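You operate a simulated robot arm through the tools that you are given. There is no shell and no other tool. Be economical: measure what you need, move in short steps, check, and stop when the job is done.

Carry out the task below with a simulated robot arm. There is one attempt and no reset: what you move stays moved.

TASK
Stand the pitch pipe beside the polish can. It goes on the side that lies toward x +0.0, y -1.0 (a direction in the base frame), with about 3 cm between them.
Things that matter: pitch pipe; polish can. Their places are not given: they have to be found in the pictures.

It is judged by the outcome, as a careful person would: the job done as asked, and still so three seconds after it is handed in. It fails if anything else is knocked over, pushed out of place, dropped, spilled or broken.

THE ROBOT
A 6-joint arm with a two-finger parallel gripper, fixed in place. Base frame: the origin is at the foot of the arm, x ahead of it, y to its left, z up; the work surface is at about z = 0.88. Lengths are in m, angles in rad, forces in N, time in s.
With the tool pointing down near the work surface it reaches from about 0.26 to 0.66 m from the base axis. Its first joint turns from -1.152 to 1.152 rad. Payload 2.9 kg.
Tool frame: the origin (TCP) lies between the finger pads and is the grasp point; the fingertips stand 0.03 m ahead of it; z points along the fingers, y is the line along which they close. The gripper opens to 0.11 m. The fingers are 0.02 m wide and 0.01 m thick; the gripper's body (0.048 by 0.112 m) begins 0.055 m behind the TCP.
Orientation is that of the tool frame in the base frame, as a unit quaternion [x, y, z, w]. With the fingers straight down and closing along the base's y, the tool's x points along the base's -x, its y along +y and its z along -z.

THE INTERFACE
- The arm moves only by the tool move_arm. Its argument "commands" is a list of rows, each a list of 7 numbers: the shift along the tool's x, y, z in m, then the turn, a rotation vector about the tool's x, y, z in rad, then the opening, from 0 (shut) to 1 (fully open). In form: [[x, y, z, rx, ry, rz, claw], ...]. A call has 1 to 12 rows; each row shifts and turns the commanded pose from where the row before left it, along the tool's axes as they then stand. A row lasts 0.2 s, in which the tool goes at most 0.05 m and 0.15 rad; a call with a longer step from one row to the next is refused whole, and so is a gripper value outside its range. A pose out of reach is approached as far as the arm can. The call stops where the force on the tool passes 40 N (or 10 N more than at its start, if that is more) or the arm is blocked; 0.2 s more then pass. The fingers move at their own pace (about 0.108 m/s each) and stop on an object; they squeeze with about 20 N. The grip force told is the motor's: it shows also when the fingers shut on nothing. Time passes only in rows, and 0.2 s behind the last, so rows that do not move let the fingers close. It gives the time, the measured TCP pose, the force on the tool (base axes), the opening and the grip force at its end, in the units of the frame above (readings bear some noise), and new pictures: "views" is both (left out), scene, wrist or none.
- Cameras (640 x 400 px; columns grow to the right, rows downward): "scene" is fixed at [0.0752, 0.4272, 1.3943]; the picture's right is [-0.79, -0.61, 0.00], its down [-0.28, 0.36, -0.89] and it looks along [0.54, -0.71, -0.45] (base axes); focal length 324 px, centre (320, 200). "wrist" rides on the gripper at [-0.036, 0, -0.057] in the tool frame; the picture's right is [0.00, -1.00, 0.00], its down [0.97, 0.00, -0.24] and it looks along [0.24, 0.00, 0.97] (tool axes); focal length 218 px, centre (320, 200).
- probe_pixels(camera, pixels): for up to 12 pixels [column, row] of the newest picture of that camera ("zoom" is the newest enlarged one), the place [x, y, z] in the base frame of the surface seen there, good to about 0.002 m. No time passes.
- close_up(camera, box): a new picture of the part [left, top, right, bottom] of that camera's present view, enlarged. No time passes.
- finish_job(): hands the job in; it is judged then, once.

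Work in short steps. Measure before you move; look again where a grasp or a placing could have gone wrong, and mend it. You have 60 turns and 120 pictures in all, the two below and enlarged ones among them. Open the gripper and draw the arm clear of the work before you hand the job in, unless the task says otherwise; then end with one line.

The tools are called after ">>>" as name(argument=value, ...) on one line, values as JSON. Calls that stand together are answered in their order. move_arm: Moves the arm, as the interface text tells. Its arguments: {"type":"object","properties":{"commands":{"type":"array","items":{"type":"array","items":{"type":"number"}}},"views":{"type":"string","enum":["both","scene","wrist","none"]}},"required":["commands"]} The other tools are called the same way: probe_pixels (camera, pixels) gives the place of the surface under pixels of a picture; close_up (camera, box) takes an enlarged picture of a part of a camera's view; finish_job () hands the job in.

At the start:

```text
clock: 0.0
position: [0.3499, -0.3108, 1.1527]
orientation: [0.0, 1.0, 0.0, 0.0]
wrist_force: [0.6, -0.2, -0.3]
grip_width: 0.11
gripper_force: 0.1
```

scene: 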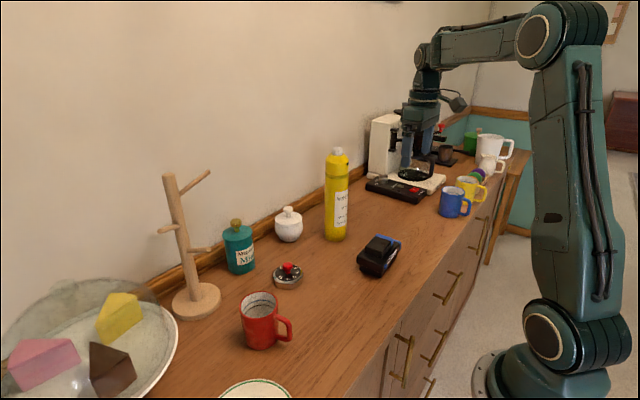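
wrist: 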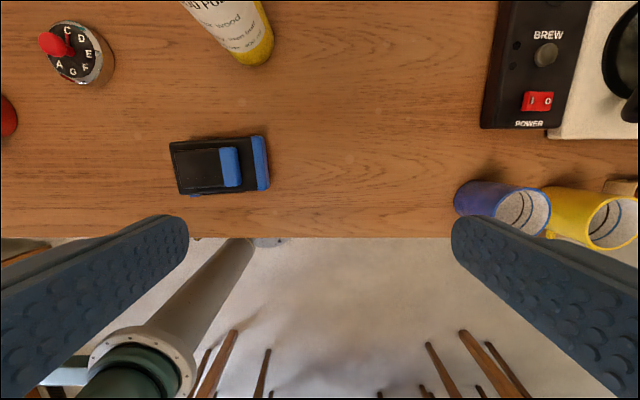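

The pitch pipe looks like the round lettered disc with a red knob (scene 288,275), and the polish can is the yellow bottle (336,195). I'll look closer and measure both.

>>> close_up(camera="scene", box=[230, 130, 430, 300])

>>> probe_pixels(camera="wrist", pixels=[[52, 42], [75, 50], [98, 55], [80, 82], [110, 70], [240, 60], [270, 40], [253, 65], [220, 190], [172, 145], [268, 137], [300, 100]])

>>> probe_pixels(camera="scene", pixels=[[288, 267], [288, 276], [275, 277], [300, 277], [288, 287], [336, 239], [326, 230], [346, 230], [337, 150], [336, 200], [378, 255], [288, 225]])

```text
2.35 times, centred on (330, 215) of scene
```

zoom: 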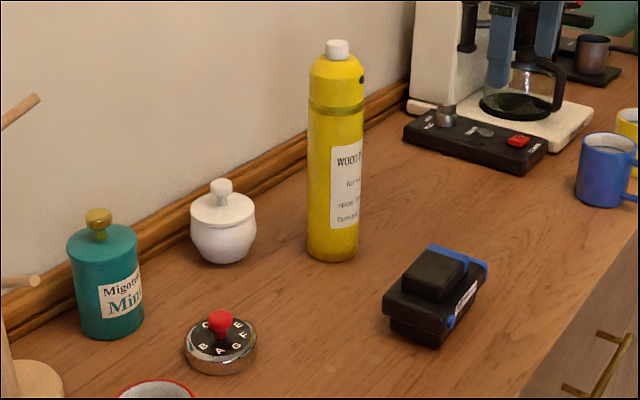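

```text
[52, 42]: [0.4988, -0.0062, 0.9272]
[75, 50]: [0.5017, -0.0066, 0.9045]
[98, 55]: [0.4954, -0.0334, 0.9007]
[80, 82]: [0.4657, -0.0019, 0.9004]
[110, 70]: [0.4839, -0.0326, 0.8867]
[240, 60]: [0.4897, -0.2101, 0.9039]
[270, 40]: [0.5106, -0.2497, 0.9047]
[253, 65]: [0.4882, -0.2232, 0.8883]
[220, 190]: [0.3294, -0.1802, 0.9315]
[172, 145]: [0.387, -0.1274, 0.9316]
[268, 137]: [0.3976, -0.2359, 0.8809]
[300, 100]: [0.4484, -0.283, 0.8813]
```

```text
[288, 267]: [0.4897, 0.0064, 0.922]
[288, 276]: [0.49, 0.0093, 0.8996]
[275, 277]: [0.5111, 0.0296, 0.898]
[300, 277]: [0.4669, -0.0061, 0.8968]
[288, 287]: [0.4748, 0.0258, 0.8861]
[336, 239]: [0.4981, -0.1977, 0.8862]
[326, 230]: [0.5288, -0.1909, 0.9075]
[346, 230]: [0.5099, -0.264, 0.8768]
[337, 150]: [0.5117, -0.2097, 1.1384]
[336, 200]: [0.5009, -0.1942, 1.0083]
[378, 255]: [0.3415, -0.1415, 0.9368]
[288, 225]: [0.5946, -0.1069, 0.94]
```

The pipe is a disc about 6 cm across, centred near (0.49, 0.01) with its top at z≈0.90. I'll probe the can's outline, the coffee machine around the target spot and the arm's wrist for clearance.

>>> close_up(camera="scene", box=[340, 60, 500, 220])

>>> probe_pixels(camera="scene", pixels=[[329, 190], [333, 190], [337, 190], [341, 190], [345, 190], [347, 190], [337, 170], [331, 170], [344, 170], [338, 149]])

>>> probe_pixels(camera="wrist", pixels=[[482, 125], [495, 5], [500, 60], [550, 130], [610, 20], [540, 100], [460, 190], [400, 20], [330, 10], [555, 50]])

```text
2.50 times, centred on (420, 140) of scene
```

zoom: 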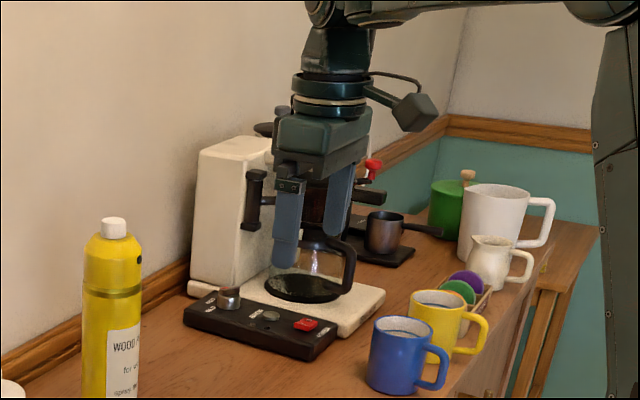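

```text
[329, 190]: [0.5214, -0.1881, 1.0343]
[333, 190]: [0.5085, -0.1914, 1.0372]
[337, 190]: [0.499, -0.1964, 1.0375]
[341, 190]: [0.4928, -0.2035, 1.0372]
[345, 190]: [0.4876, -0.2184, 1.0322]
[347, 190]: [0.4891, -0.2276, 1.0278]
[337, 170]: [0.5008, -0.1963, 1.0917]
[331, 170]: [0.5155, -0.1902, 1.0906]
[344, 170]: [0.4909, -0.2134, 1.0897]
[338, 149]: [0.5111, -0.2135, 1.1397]
```

```text
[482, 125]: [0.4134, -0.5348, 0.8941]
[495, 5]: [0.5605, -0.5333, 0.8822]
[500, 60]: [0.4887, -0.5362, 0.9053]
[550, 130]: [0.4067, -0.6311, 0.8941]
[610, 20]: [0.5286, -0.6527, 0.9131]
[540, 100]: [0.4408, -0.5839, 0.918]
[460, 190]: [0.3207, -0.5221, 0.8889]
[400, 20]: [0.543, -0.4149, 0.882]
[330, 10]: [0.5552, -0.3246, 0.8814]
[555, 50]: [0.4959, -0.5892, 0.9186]
```

The can's axis is at about (0.520, -0.220) with radius 0.032. I'll check the wrist's size, its protruding box, and the wall distance.

>>> probe_pixels(camera="zoom", pixels=[[410, 112], [435, 112], [380, 95], [300, 90], [330, 90], [360, 90], [270, 130], [280, 150], [325, 160], [365, 145], [60, 330], [30, 150]])

>>> probe_pixels(camera="scene", pixels=[[288, 211], [280, 222], [290, 240], [238, 226], [252, 255], [240, 272], [276, 282], [300, 283], [277, 270], [302, 272], [265, 300], [250, 297]])

```text
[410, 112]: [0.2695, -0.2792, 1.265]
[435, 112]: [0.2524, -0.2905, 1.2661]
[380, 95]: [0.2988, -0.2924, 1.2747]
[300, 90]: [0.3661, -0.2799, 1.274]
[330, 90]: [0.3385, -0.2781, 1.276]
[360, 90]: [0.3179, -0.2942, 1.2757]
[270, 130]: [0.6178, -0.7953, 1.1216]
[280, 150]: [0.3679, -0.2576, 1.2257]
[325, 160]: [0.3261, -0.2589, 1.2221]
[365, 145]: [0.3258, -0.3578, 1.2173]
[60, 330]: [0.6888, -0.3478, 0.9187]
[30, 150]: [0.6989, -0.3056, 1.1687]
```

```text
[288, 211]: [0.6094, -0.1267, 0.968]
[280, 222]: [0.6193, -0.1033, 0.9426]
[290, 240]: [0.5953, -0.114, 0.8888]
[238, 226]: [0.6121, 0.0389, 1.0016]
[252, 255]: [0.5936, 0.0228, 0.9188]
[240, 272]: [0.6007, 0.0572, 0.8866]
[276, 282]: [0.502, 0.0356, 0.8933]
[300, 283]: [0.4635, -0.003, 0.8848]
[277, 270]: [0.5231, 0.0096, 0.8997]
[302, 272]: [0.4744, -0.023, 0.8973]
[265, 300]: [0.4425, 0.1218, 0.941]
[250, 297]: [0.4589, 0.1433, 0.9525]
```

The wrist's box sticks out about 0.1 m toward tool +x, so I'll later turn the tool so it points to -y, away from the can, with the fingers closing along x. First I travel at x=0.35 past the can, then over the pipe.

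>>> move_arm(commands=[[0, 0.045, 0, 0, 0, 0, 1], [0, 0.045, 0, 0, 0, 0, 1], [0, 0.045, 0, 0, 0, 0, 1], [0, 0.045, 0, 0, 0, 0, 1], [0, 0.045, 0, 0, 0, 0, 1], [0, 0.045, 0, 0, 0, 0, 1], [0, 0.043, 0, 0, 0, 0, 1], [-0.035, 0, 0, 0, 0, 0, 0.9], [-0.035, 0, 0, 0, 0, 0, 0.9], [-0.035, 0, 0, 0, 0, 0, 0.9]])

```text
clock: 2.2
position: [0.4528, 0.0033, 1.1515]
orientation: [0.0, 1.0, 0.0, -0.001]
wrist_force: [-0.6, 0.0, -0.1]
grip_width: 0.0991
gripper_force: 0.0
```

scene: 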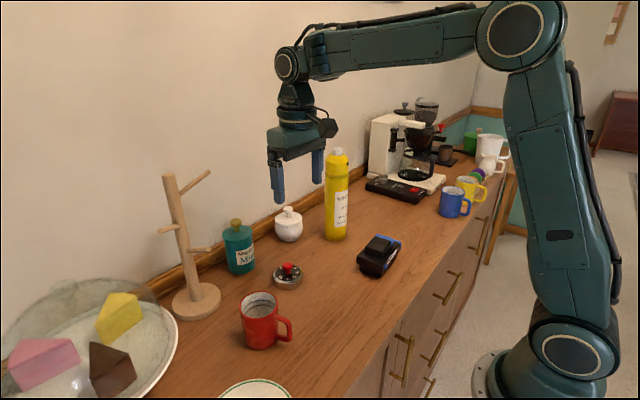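
wrist: 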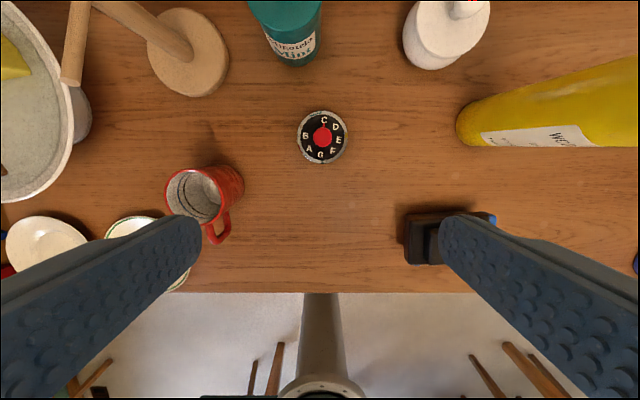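

The pipe is clearly seen at wrist (322,137), round. I'll probe its rim to fit the centre.

>>> close_up(camera="wrist", box=[280, 100, 370, 175])

>>> probe_pixels(camera="wrist", pixels=[[300, 137], [344, 137], [322, 114], [322, 159], [297, 137], [348, 137], [322, 137]])

```text
5.33 times, centred on (325, 138) of wrist
```

zoom: 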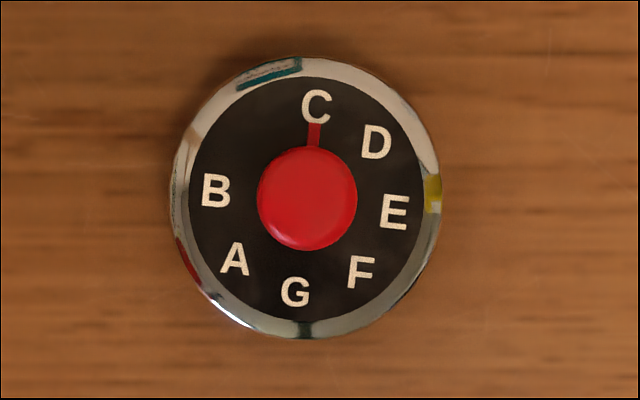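

```text
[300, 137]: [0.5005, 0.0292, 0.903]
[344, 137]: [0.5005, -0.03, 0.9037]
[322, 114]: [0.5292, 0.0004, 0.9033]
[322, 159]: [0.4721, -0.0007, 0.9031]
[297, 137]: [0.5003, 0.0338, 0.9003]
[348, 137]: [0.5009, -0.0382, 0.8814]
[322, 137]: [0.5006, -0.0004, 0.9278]
```

Pipe centre (0.5005, -0.0005), radius about 0.034, top 0.903. Now I turn the tool by -90° about its z.

>>> move_arm(commands=[[0, 0, 0, 0, 0, -0.1428, 0.9], [0, 0, 0, 0, 0, -0.1428, 0.9], [0, 0, 0, 0, 0, -0.1428, 0.9], [0, 0, 0, 0, 0, -0.1428, 0.9], [0, 0, 0, 0, 0, -0.1428, 0.9], [0, 0, 0, 0, 0, -0.1428, 0.9], [0, 0, 0, 0, 0, -0.1428, 0.9], [0, 0, 0, 0, 0, -0.1428, 0.9], [0, 0, 0, 0, 0, -0.1428, 0.9], [0, 0, 0, 0, 0, -0.1428, 0.9], [0, 0, 0, 0, 0, -0.1428, 0.9], [0.0038, -0.0477, 0, 0, 0, 0, 0.9]])

```text
clock: 4.8
position: [0.502, -0.0013, 1.1532]
orientation: [0.708, -0.706, 0.0, 0.0]
wrist_force: [0.8, 0.7, -0.8]
grip_width: 0.0991
gripper_force: 0.1
```

scene: 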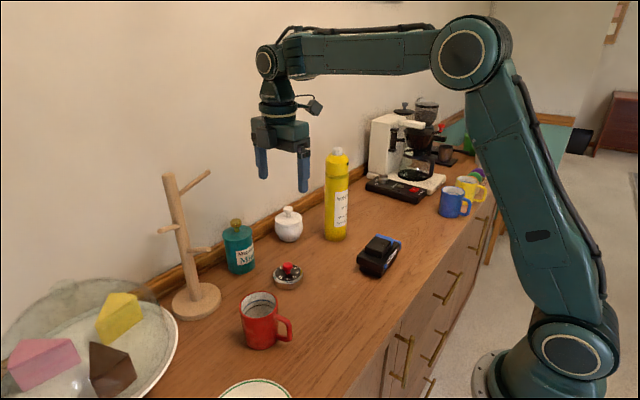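
wrist: 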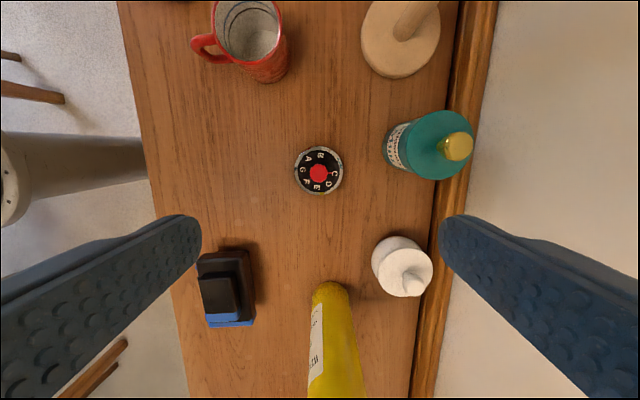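

Aligned over the pipe with the fingers along x; the jar (nearest x≈0.594) clears the right finger (outer x≈0.56). I descend to about z=0.93 and check.

>>> move_arm(commands=[[0, 0, 0.045, 0, 0, 0, 0.85], [0, 0, 0.045, 0, 0, 0, 0.85], [0, 0, 0.045, 0, 0, 0, 0.85], [0, 0, 0.045, 0, 0, 0, 0.85], [0, 0, 0.035, 0, 0, 0, 0.85], [0, 0, 0, 0, 0, 0, 0.85]])

```text
clock: 6.2
position: [0.5016, -0.0003, 0.9394]
orientation: [0.707, -0.707, 0.0, 0.0]
wrist_force: [0.3, -0.8, -0.6]
grip_width: 0.0934
gripper_force: 0.1
```

scene: 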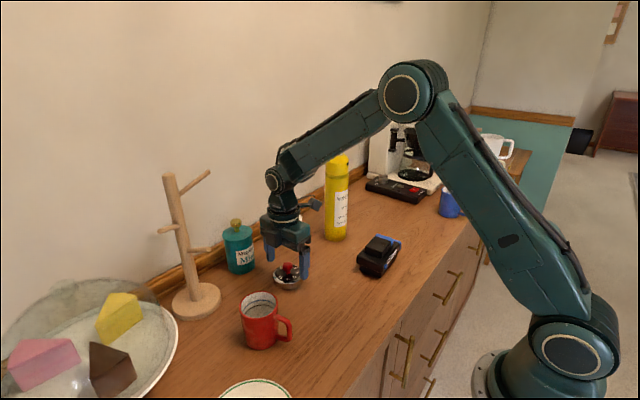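
wrist: 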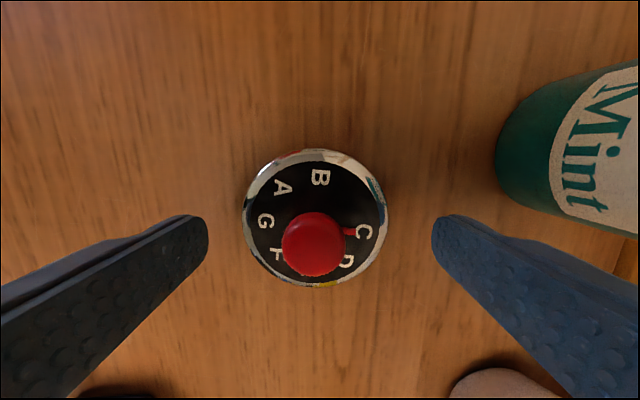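

The pipe sits centred between the fingers. Before gripping I measure the arm's wrist and forearm, to judge clearance beside the tall can at the target.

>>> close_up(camera="scene", box=[230, 80, 410, 300])

>>> probe_pixels(camera="scene", pixels=[[273, 179], [267, 172], [278, 190], [287, 165], [298, 172], [305, 145], [318, 163], [285, 197], [285, 210], [315, 204], [298, 195], [292, 182]])

```text
1.82 times, centred on (320, 190) of scene
```

zoom: 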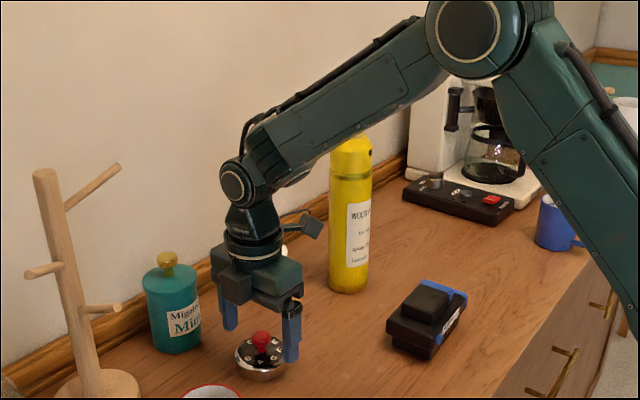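

```text
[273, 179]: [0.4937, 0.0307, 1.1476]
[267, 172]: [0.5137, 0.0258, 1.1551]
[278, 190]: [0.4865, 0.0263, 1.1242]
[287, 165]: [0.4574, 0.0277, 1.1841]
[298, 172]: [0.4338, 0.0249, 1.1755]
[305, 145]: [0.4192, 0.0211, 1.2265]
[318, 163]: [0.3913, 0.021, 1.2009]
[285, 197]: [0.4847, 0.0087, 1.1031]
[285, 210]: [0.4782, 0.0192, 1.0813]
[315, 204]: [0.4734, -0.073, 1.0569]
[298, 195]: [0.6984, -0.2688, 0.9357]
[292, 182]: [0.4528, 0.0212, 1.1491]
```

The wrist and forearm half-width is about 0.03 m, leaving about 2 cm to the can at the target with a vertical tool, which is enough. I lower to z≈0.915 and close on the disc.

>>> move_arm(commands=[[0, 0.001, 0.024, 0, 0, 0, 0.85], [0, 0, 0, 0, 0, 0, 0.7], [0, 0, 0, 0, 0, 0, 0.5], [0, 0, 0, 0, 0, 0, 0.4], [0, 0, 0, 0, 0, 0, 0.4], [0, 0, 0, 0, 0, 0, 0.4]])

```text
clock: 7.6
position: [0.5005, -0.0008, 0.9147]
orientation: [0.708, -0.706, 0.0, 0.0]
wrist_force: [-0.2, 0.3, 0.2]
grip_width: 0.0704
gripper_force: 20.0
```

scene: 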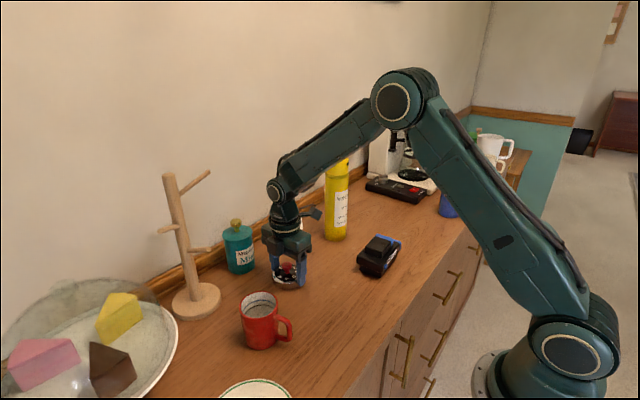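
wrist: 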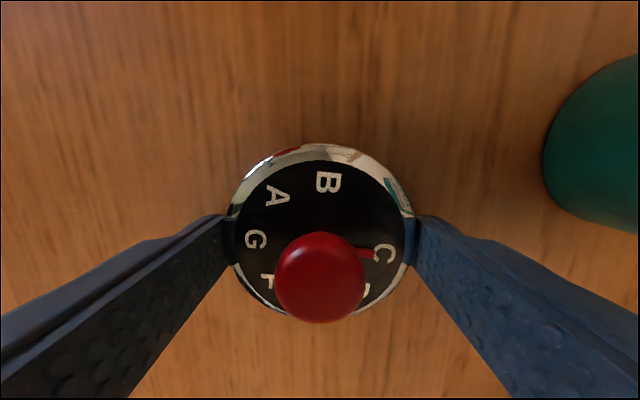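

The pipe is gripped (width 0.070, 20 N), so its radius is 0.035 and the target centre is about (0.520, -0.317). I lift it and check the hold.

>>> move_arm(commands=[[0, 0, -0.01, 0, 0, 0, 0.4], [0, 0, -0.02, 0, 0, 0, 0.4], [0, 0, -0.03, 0, 0, 0, 0.4], [0, 0, -0.035, 0, 0, 0, 0.4], [0, 0, -0.035, 0, 0, 0, 0.4], [0, 0, -0.035, 0, 0, 0, 0.4], [0, 0, -0.035, 0, 0, 0, 0.4], [0, 0, -0.03, 0, 0, 0, 0.4], [0, 0, -0.02, 0, 0, 0, 0.4]])

```text
clock: 9.6
position: [0.5018, 0.0015, 1.1637]
orientation: [-0.707, 0.707, 0.001, 0.0]
wrist_force: [0.1, 1.0, -0.5]
grip_width: 0.0705
gripper_force: 20.5
```

scene: 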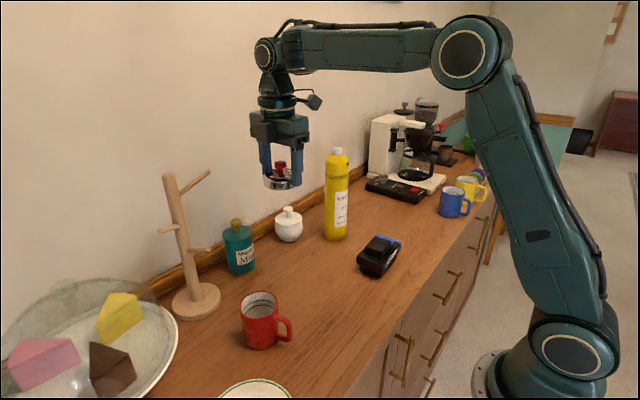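
wrist: 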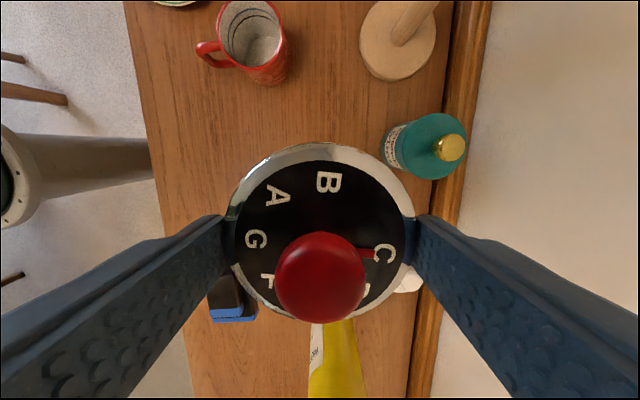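

The pipe is held level. I go around the can: -x by 0.14, then -y to the target line.

>>> move_arm(commands=[[0, 0.03, 0, 0, 0, 0, 0.4], [0, 0.04, 0, 0, 0, 0, 0.4], [0, 0.04, 0, 0, 0, 0, 0.4], [0, 0.03, 0, 0, 0, 0, 0.4], [0.03, 0, 0, 0, 0, 0, 0.4], [0.045, 0, 0, 0, 0, 0, 0.4], [0.045, 0, 0, 0, 0, 0, 0.4], [0.045, 0, 0, 0, 0, 0, 0.4], [0.045, 0, 0, 0, 0, 0, 0.4], [0.045, 0, 0, 0, 0, 0, 0.4], [0.035, 0, 0, 0, 0, 0, 0.4], [0.03, 0, 0, 0, 0, 0, 0.4]])

```text
clock: 12.2
position: [0.3595, -0.3219, 1.1642]
orientation: [-0.707, 0.707, 0.0, -0.001]
wrist_force: [0.1, 0.3, -0.3]
grip_width: 0.0705
gripper_force: 20.0
```

scene: 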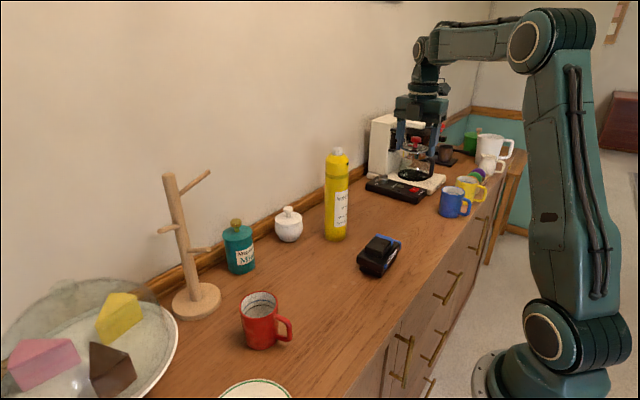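
wrist: 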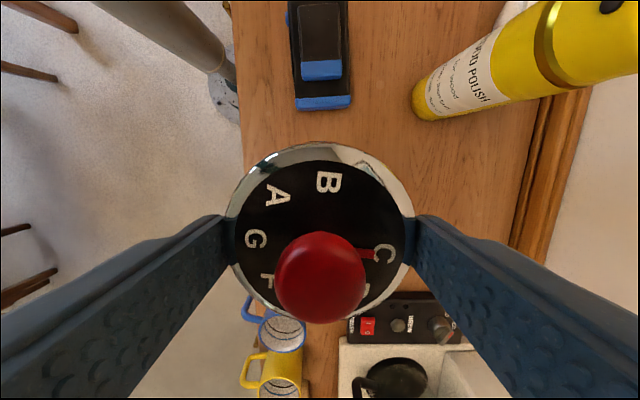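

The can is untouched. Now +x by 0.16, staying at this height with y≈-0.32.

>>> move_arm(commands=[[0, -0.04, 0, 0, 0, 0, 0.4], [0, -0.04, 0, 0, 0, 0, 0.4], [0, -0.04, 0, 0, 0, 0, 0.4], [0, -0.04, 0, 0, 0, 0, 0.4], [0, 0, 0, 0, 0, 0, 0.4]])

```text
clock: 13.4
position: [0.5188, -0.321, 1.1623]
orientation: [-0.707, 0.707, 0.002, 0.0]
wrist_force: [0.1, 0.1, -0.7]
grip_width: 0.0705
gripper_force: 20.3
```

scene: 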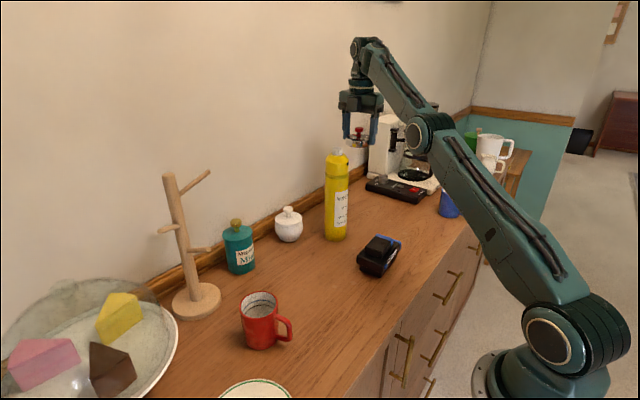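
wrist: 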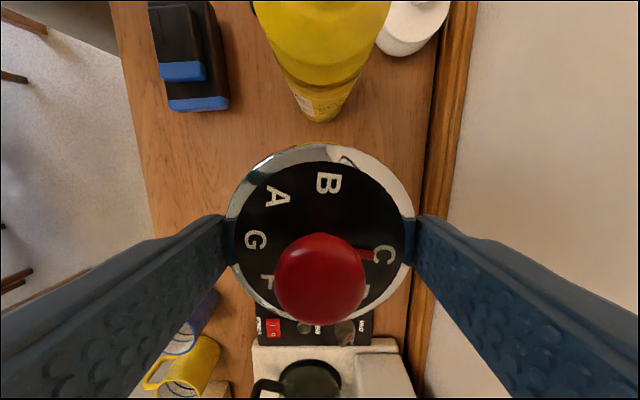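

Pipe is over (0.519, -0.321). I descend part way to z≈1.02 and check the arm's clearance from the can.

>>> move_arm(commands=[[-0.002, -0.001, 0.03, 0, 0, 0, 0.4], [0, 0, 0.035, 0, 0, 0, 0.4], [0, 0, 0.035, 0, 0, 0, 0.4], [0, 0, 0.035, 0, 0, 0, 0.4], [0, 0, 0, 0, 0, 0, 0.4]])

>>> close_up(camera="scene", box=[290, 40, 470, 260])

```text
clock: 14.6
position: [0.5224, -0.3198, 1.0302]
orientation: [-0.707, 0.707, 0.0, 0.0]
wrist_force: [0.5, -0.3, -0.9]
grip_width: 0.0702
gripper_force: 19.6
```

scene: 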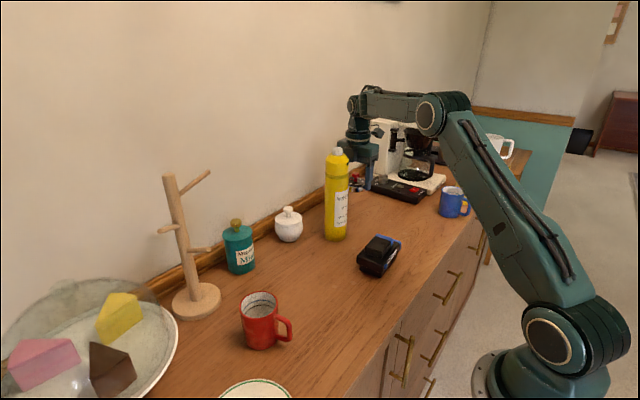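
wrist: 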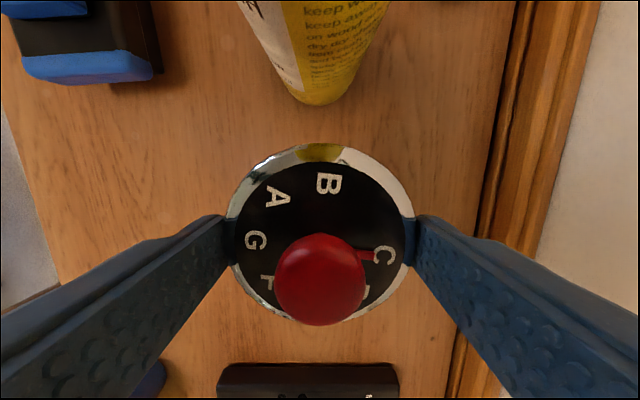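

```text
1.82 times, centred on (380, 150) of scene
```

zoom: 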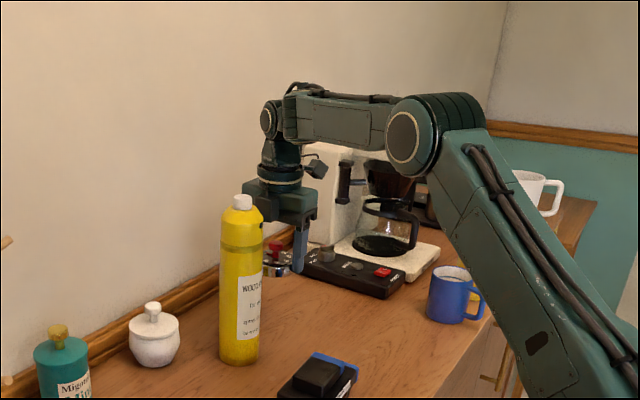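

Clear of the can. I probe the can's nearest surfaces to verify the gap before setting down.

>>> probe_pixels(camera="wrist", pixels=[[323, 100], [323, 90], [323, 60], [300, 95], [345, 95], [285, 70], [365, 70], [323, 125]])

>>> probe_pixels(camera="scene", pixels=[[353, 105], [365, 117], [380, 105], [354, 135], [400, 110]])

```text
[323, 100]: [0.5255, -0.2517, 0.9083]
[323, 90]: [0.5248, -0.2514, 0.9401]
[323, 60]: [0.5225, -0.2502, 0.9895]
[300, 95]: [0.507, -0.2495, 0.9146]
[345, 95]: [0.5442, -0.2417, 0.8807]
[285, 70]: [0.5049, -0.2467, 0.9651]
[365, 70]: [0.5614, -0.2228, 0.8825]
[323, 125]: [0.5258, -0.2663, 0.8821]
```

```text
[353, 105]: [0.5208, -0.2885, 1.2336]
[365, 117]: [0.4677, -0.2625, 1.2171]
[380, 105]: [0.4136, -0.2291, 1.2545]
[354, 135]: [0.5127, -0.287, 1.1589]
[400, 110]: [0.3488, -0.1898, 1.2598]
```

The can's edge is at y=-0.2515 and the forearm clears it by about 2.7 cm. I lower to just above the table, aiming for y≈-0.317.

>>> move_arm(commands=[[-0.001, 0.001, 0.03, 0, 0, 0, 0.4], [-0.001, 0, 0.03, 0, 0, 0, 0.4], [0, 0, 0.025, 0, 0, 0, 0.4], [0, 0, 0.018, 0, 0, 0, 0.4], [0, 0, 0, 0, 0, 0, 0.4], [0, 0, 0, 0, 0, 0, 0.4]])

```text
clock: 16.0
position: [0.5216, -0.3171, 0.9252]
orientation: [-0.707, 0.707, 0.0, 0.001]
wrist_force: [0.8, 0.6, -1.7]
grip_width: 0.0703
gripper_force: 20.4
```

scene: 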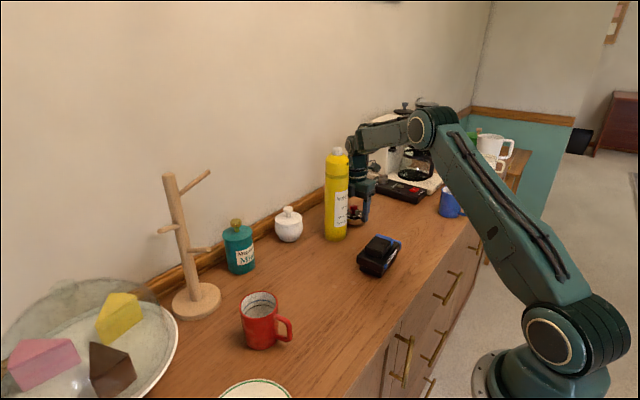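
wrist: 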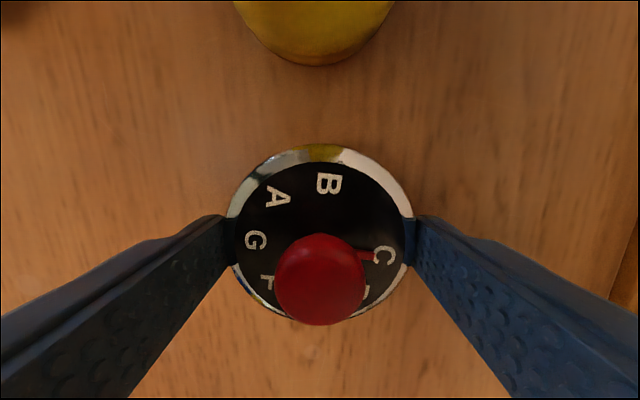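

About 1 cm to go; I lower gently in small steps.

>>> move_arm(commands=[[0, 0.001, 0.005, 0, 0, 0, 0.4], [0, 0, 0.003, 0, 0, 0, 0.4], [0, 0, 0.002, 0, 0, 0, 0.4], [0, 0, 0, 0, 0, 0, 0.4]], views="none")

```text
clock: 17.0
position: [0.5205, -0.3178, 0.9153]
orientation: [0.707, -0.707, 0.0, 0.0]
wrist_force: [-0.1, -0.3, -1.5]
grip_width: 0.0705
gripper_force: 20.0
```

Nearly at the grasp height (0.9147); one more small step, to contact.

>>> move_arm(commands=[[0, 0, 0.001, 0, 0, 0, 0.4], [0, 0, 0, 0, 0, 0, 0.4]], views="none")

```text
clock: 17.6
position: [0.5213, -0.3176, 0.9156]
orientation: [0.707, -0.707, 0.0, -0.001]
wrist_force: [-1.7, 0.3, 6.1]
grip_width: 0.0701
gripper_force: 20.2
```

Force of about 6 N upward shows contact with the table. I open the gripper gently.

>>> move_arm(commands=[[0, 0, 0, 0, 0, 0, 0.68], [0, 0, 0, 0, 0, 0, 0.75], [0, 0, 0, 0, 0, 0, 0.85], [0, 0, 0, 0, 0, 0, 0.85]])

```text
clock: 18.6
position: [0.5217, -0.3182, 0.9143]
orientation: [-0.707, 0.707, 0.0, 0.0]
wrist_force: [0.1, -0.1, -0.5]
grip_width: 0.0937
gripper_force: 0.1
```

scene: 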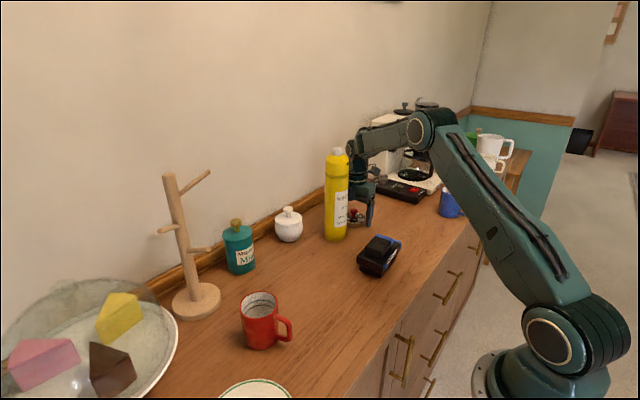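
wrist: 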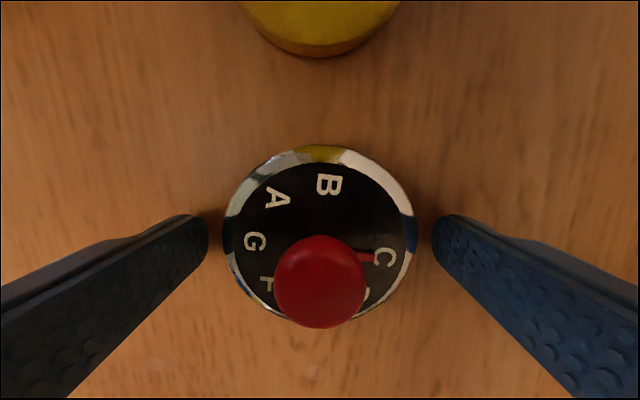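

Released and standing. I raise straight up, clear of the can top, then pull back in -x.

>>> move_arm(commands=[[0, 0, -0.015, 0, 0, 0, 0.85], [0, 0, -0.03, 0, 0, 0, 0.85], [0, 0, -0.04, 0, 0, 0, 0.85], [0, 0, -0.04, 0, 0, 0, 0.85], [0, 0, -0.04, 0, 0, 0, 0.85], [0, 0, -0.04, 0, 0, 0, 0.85], [0, 0, -0.035, 0, 0, 0, 0.85], [0, 0.04, 0, 0, 0, 0, 0.85], [0, 0.04, 0, 0, 0, 0, 0.85], [0, 0.04, 0, 0, 0, 0, 0.85], [0, 0.04, 0, 0, 0, 0, 0.85]])

>>> close_up(camera="scene", box=[290, 130, 450, 270])

>>> probe_pixels(camera="scene", pixels=[[337, 190], [345, 190], [329, 190], [356, 217], [355, 211]])

```text
clock: 21.0
position: [0.3608, -0.3174, 1.1545]
orientation: [0.707, -0.707, -0.001, 0.001]
wrist_force: [-0.4, 0.2, -0.6]
grip_width: 0.0934
gripper_force: 0.1
```

scene: 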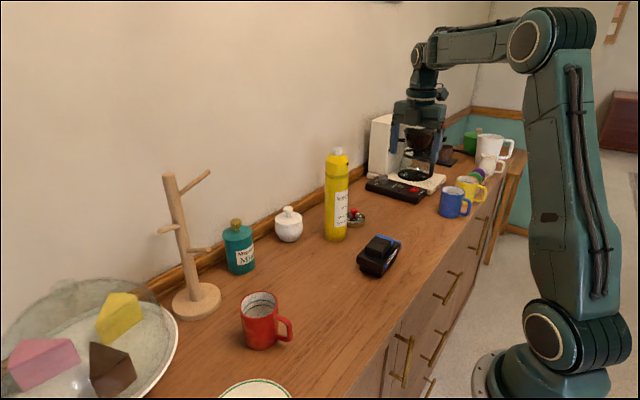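
wrist: 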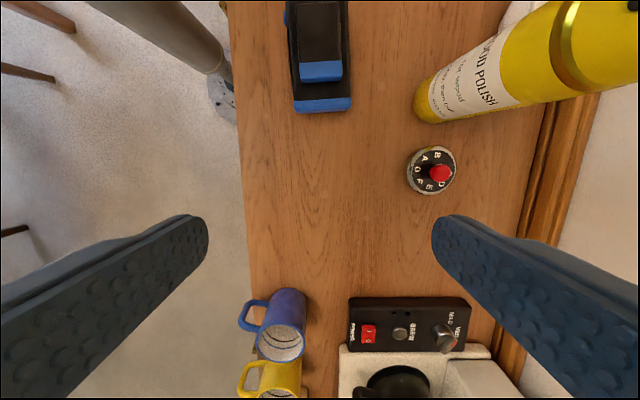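

```text
2.86 times, centred on (370, 200) of scene
```

zoom: 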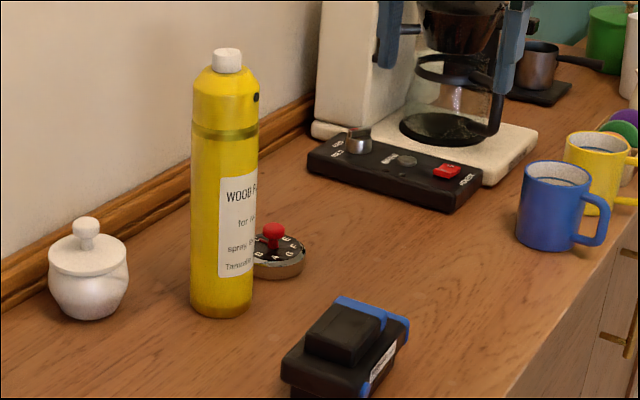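

```text
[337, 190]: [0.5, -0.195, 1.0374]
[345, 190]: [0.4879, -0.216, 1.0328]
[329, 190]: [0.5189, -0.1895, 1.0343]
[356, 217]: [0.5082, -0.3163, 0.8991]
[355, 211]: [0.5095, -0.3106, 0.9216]
```

The can has not moved, and the pipe stands upright at about (0.521, -0.318), leaving a gap of about 3 cm. The arm is clear, so I hand in.

>>> finish_job()

```text
The job is handed in.
```

The pitch pipe is standing upright beside the polish can on its -y side, with a gap of about 3 cm, and nothing else looked disturbed in the last pictures.
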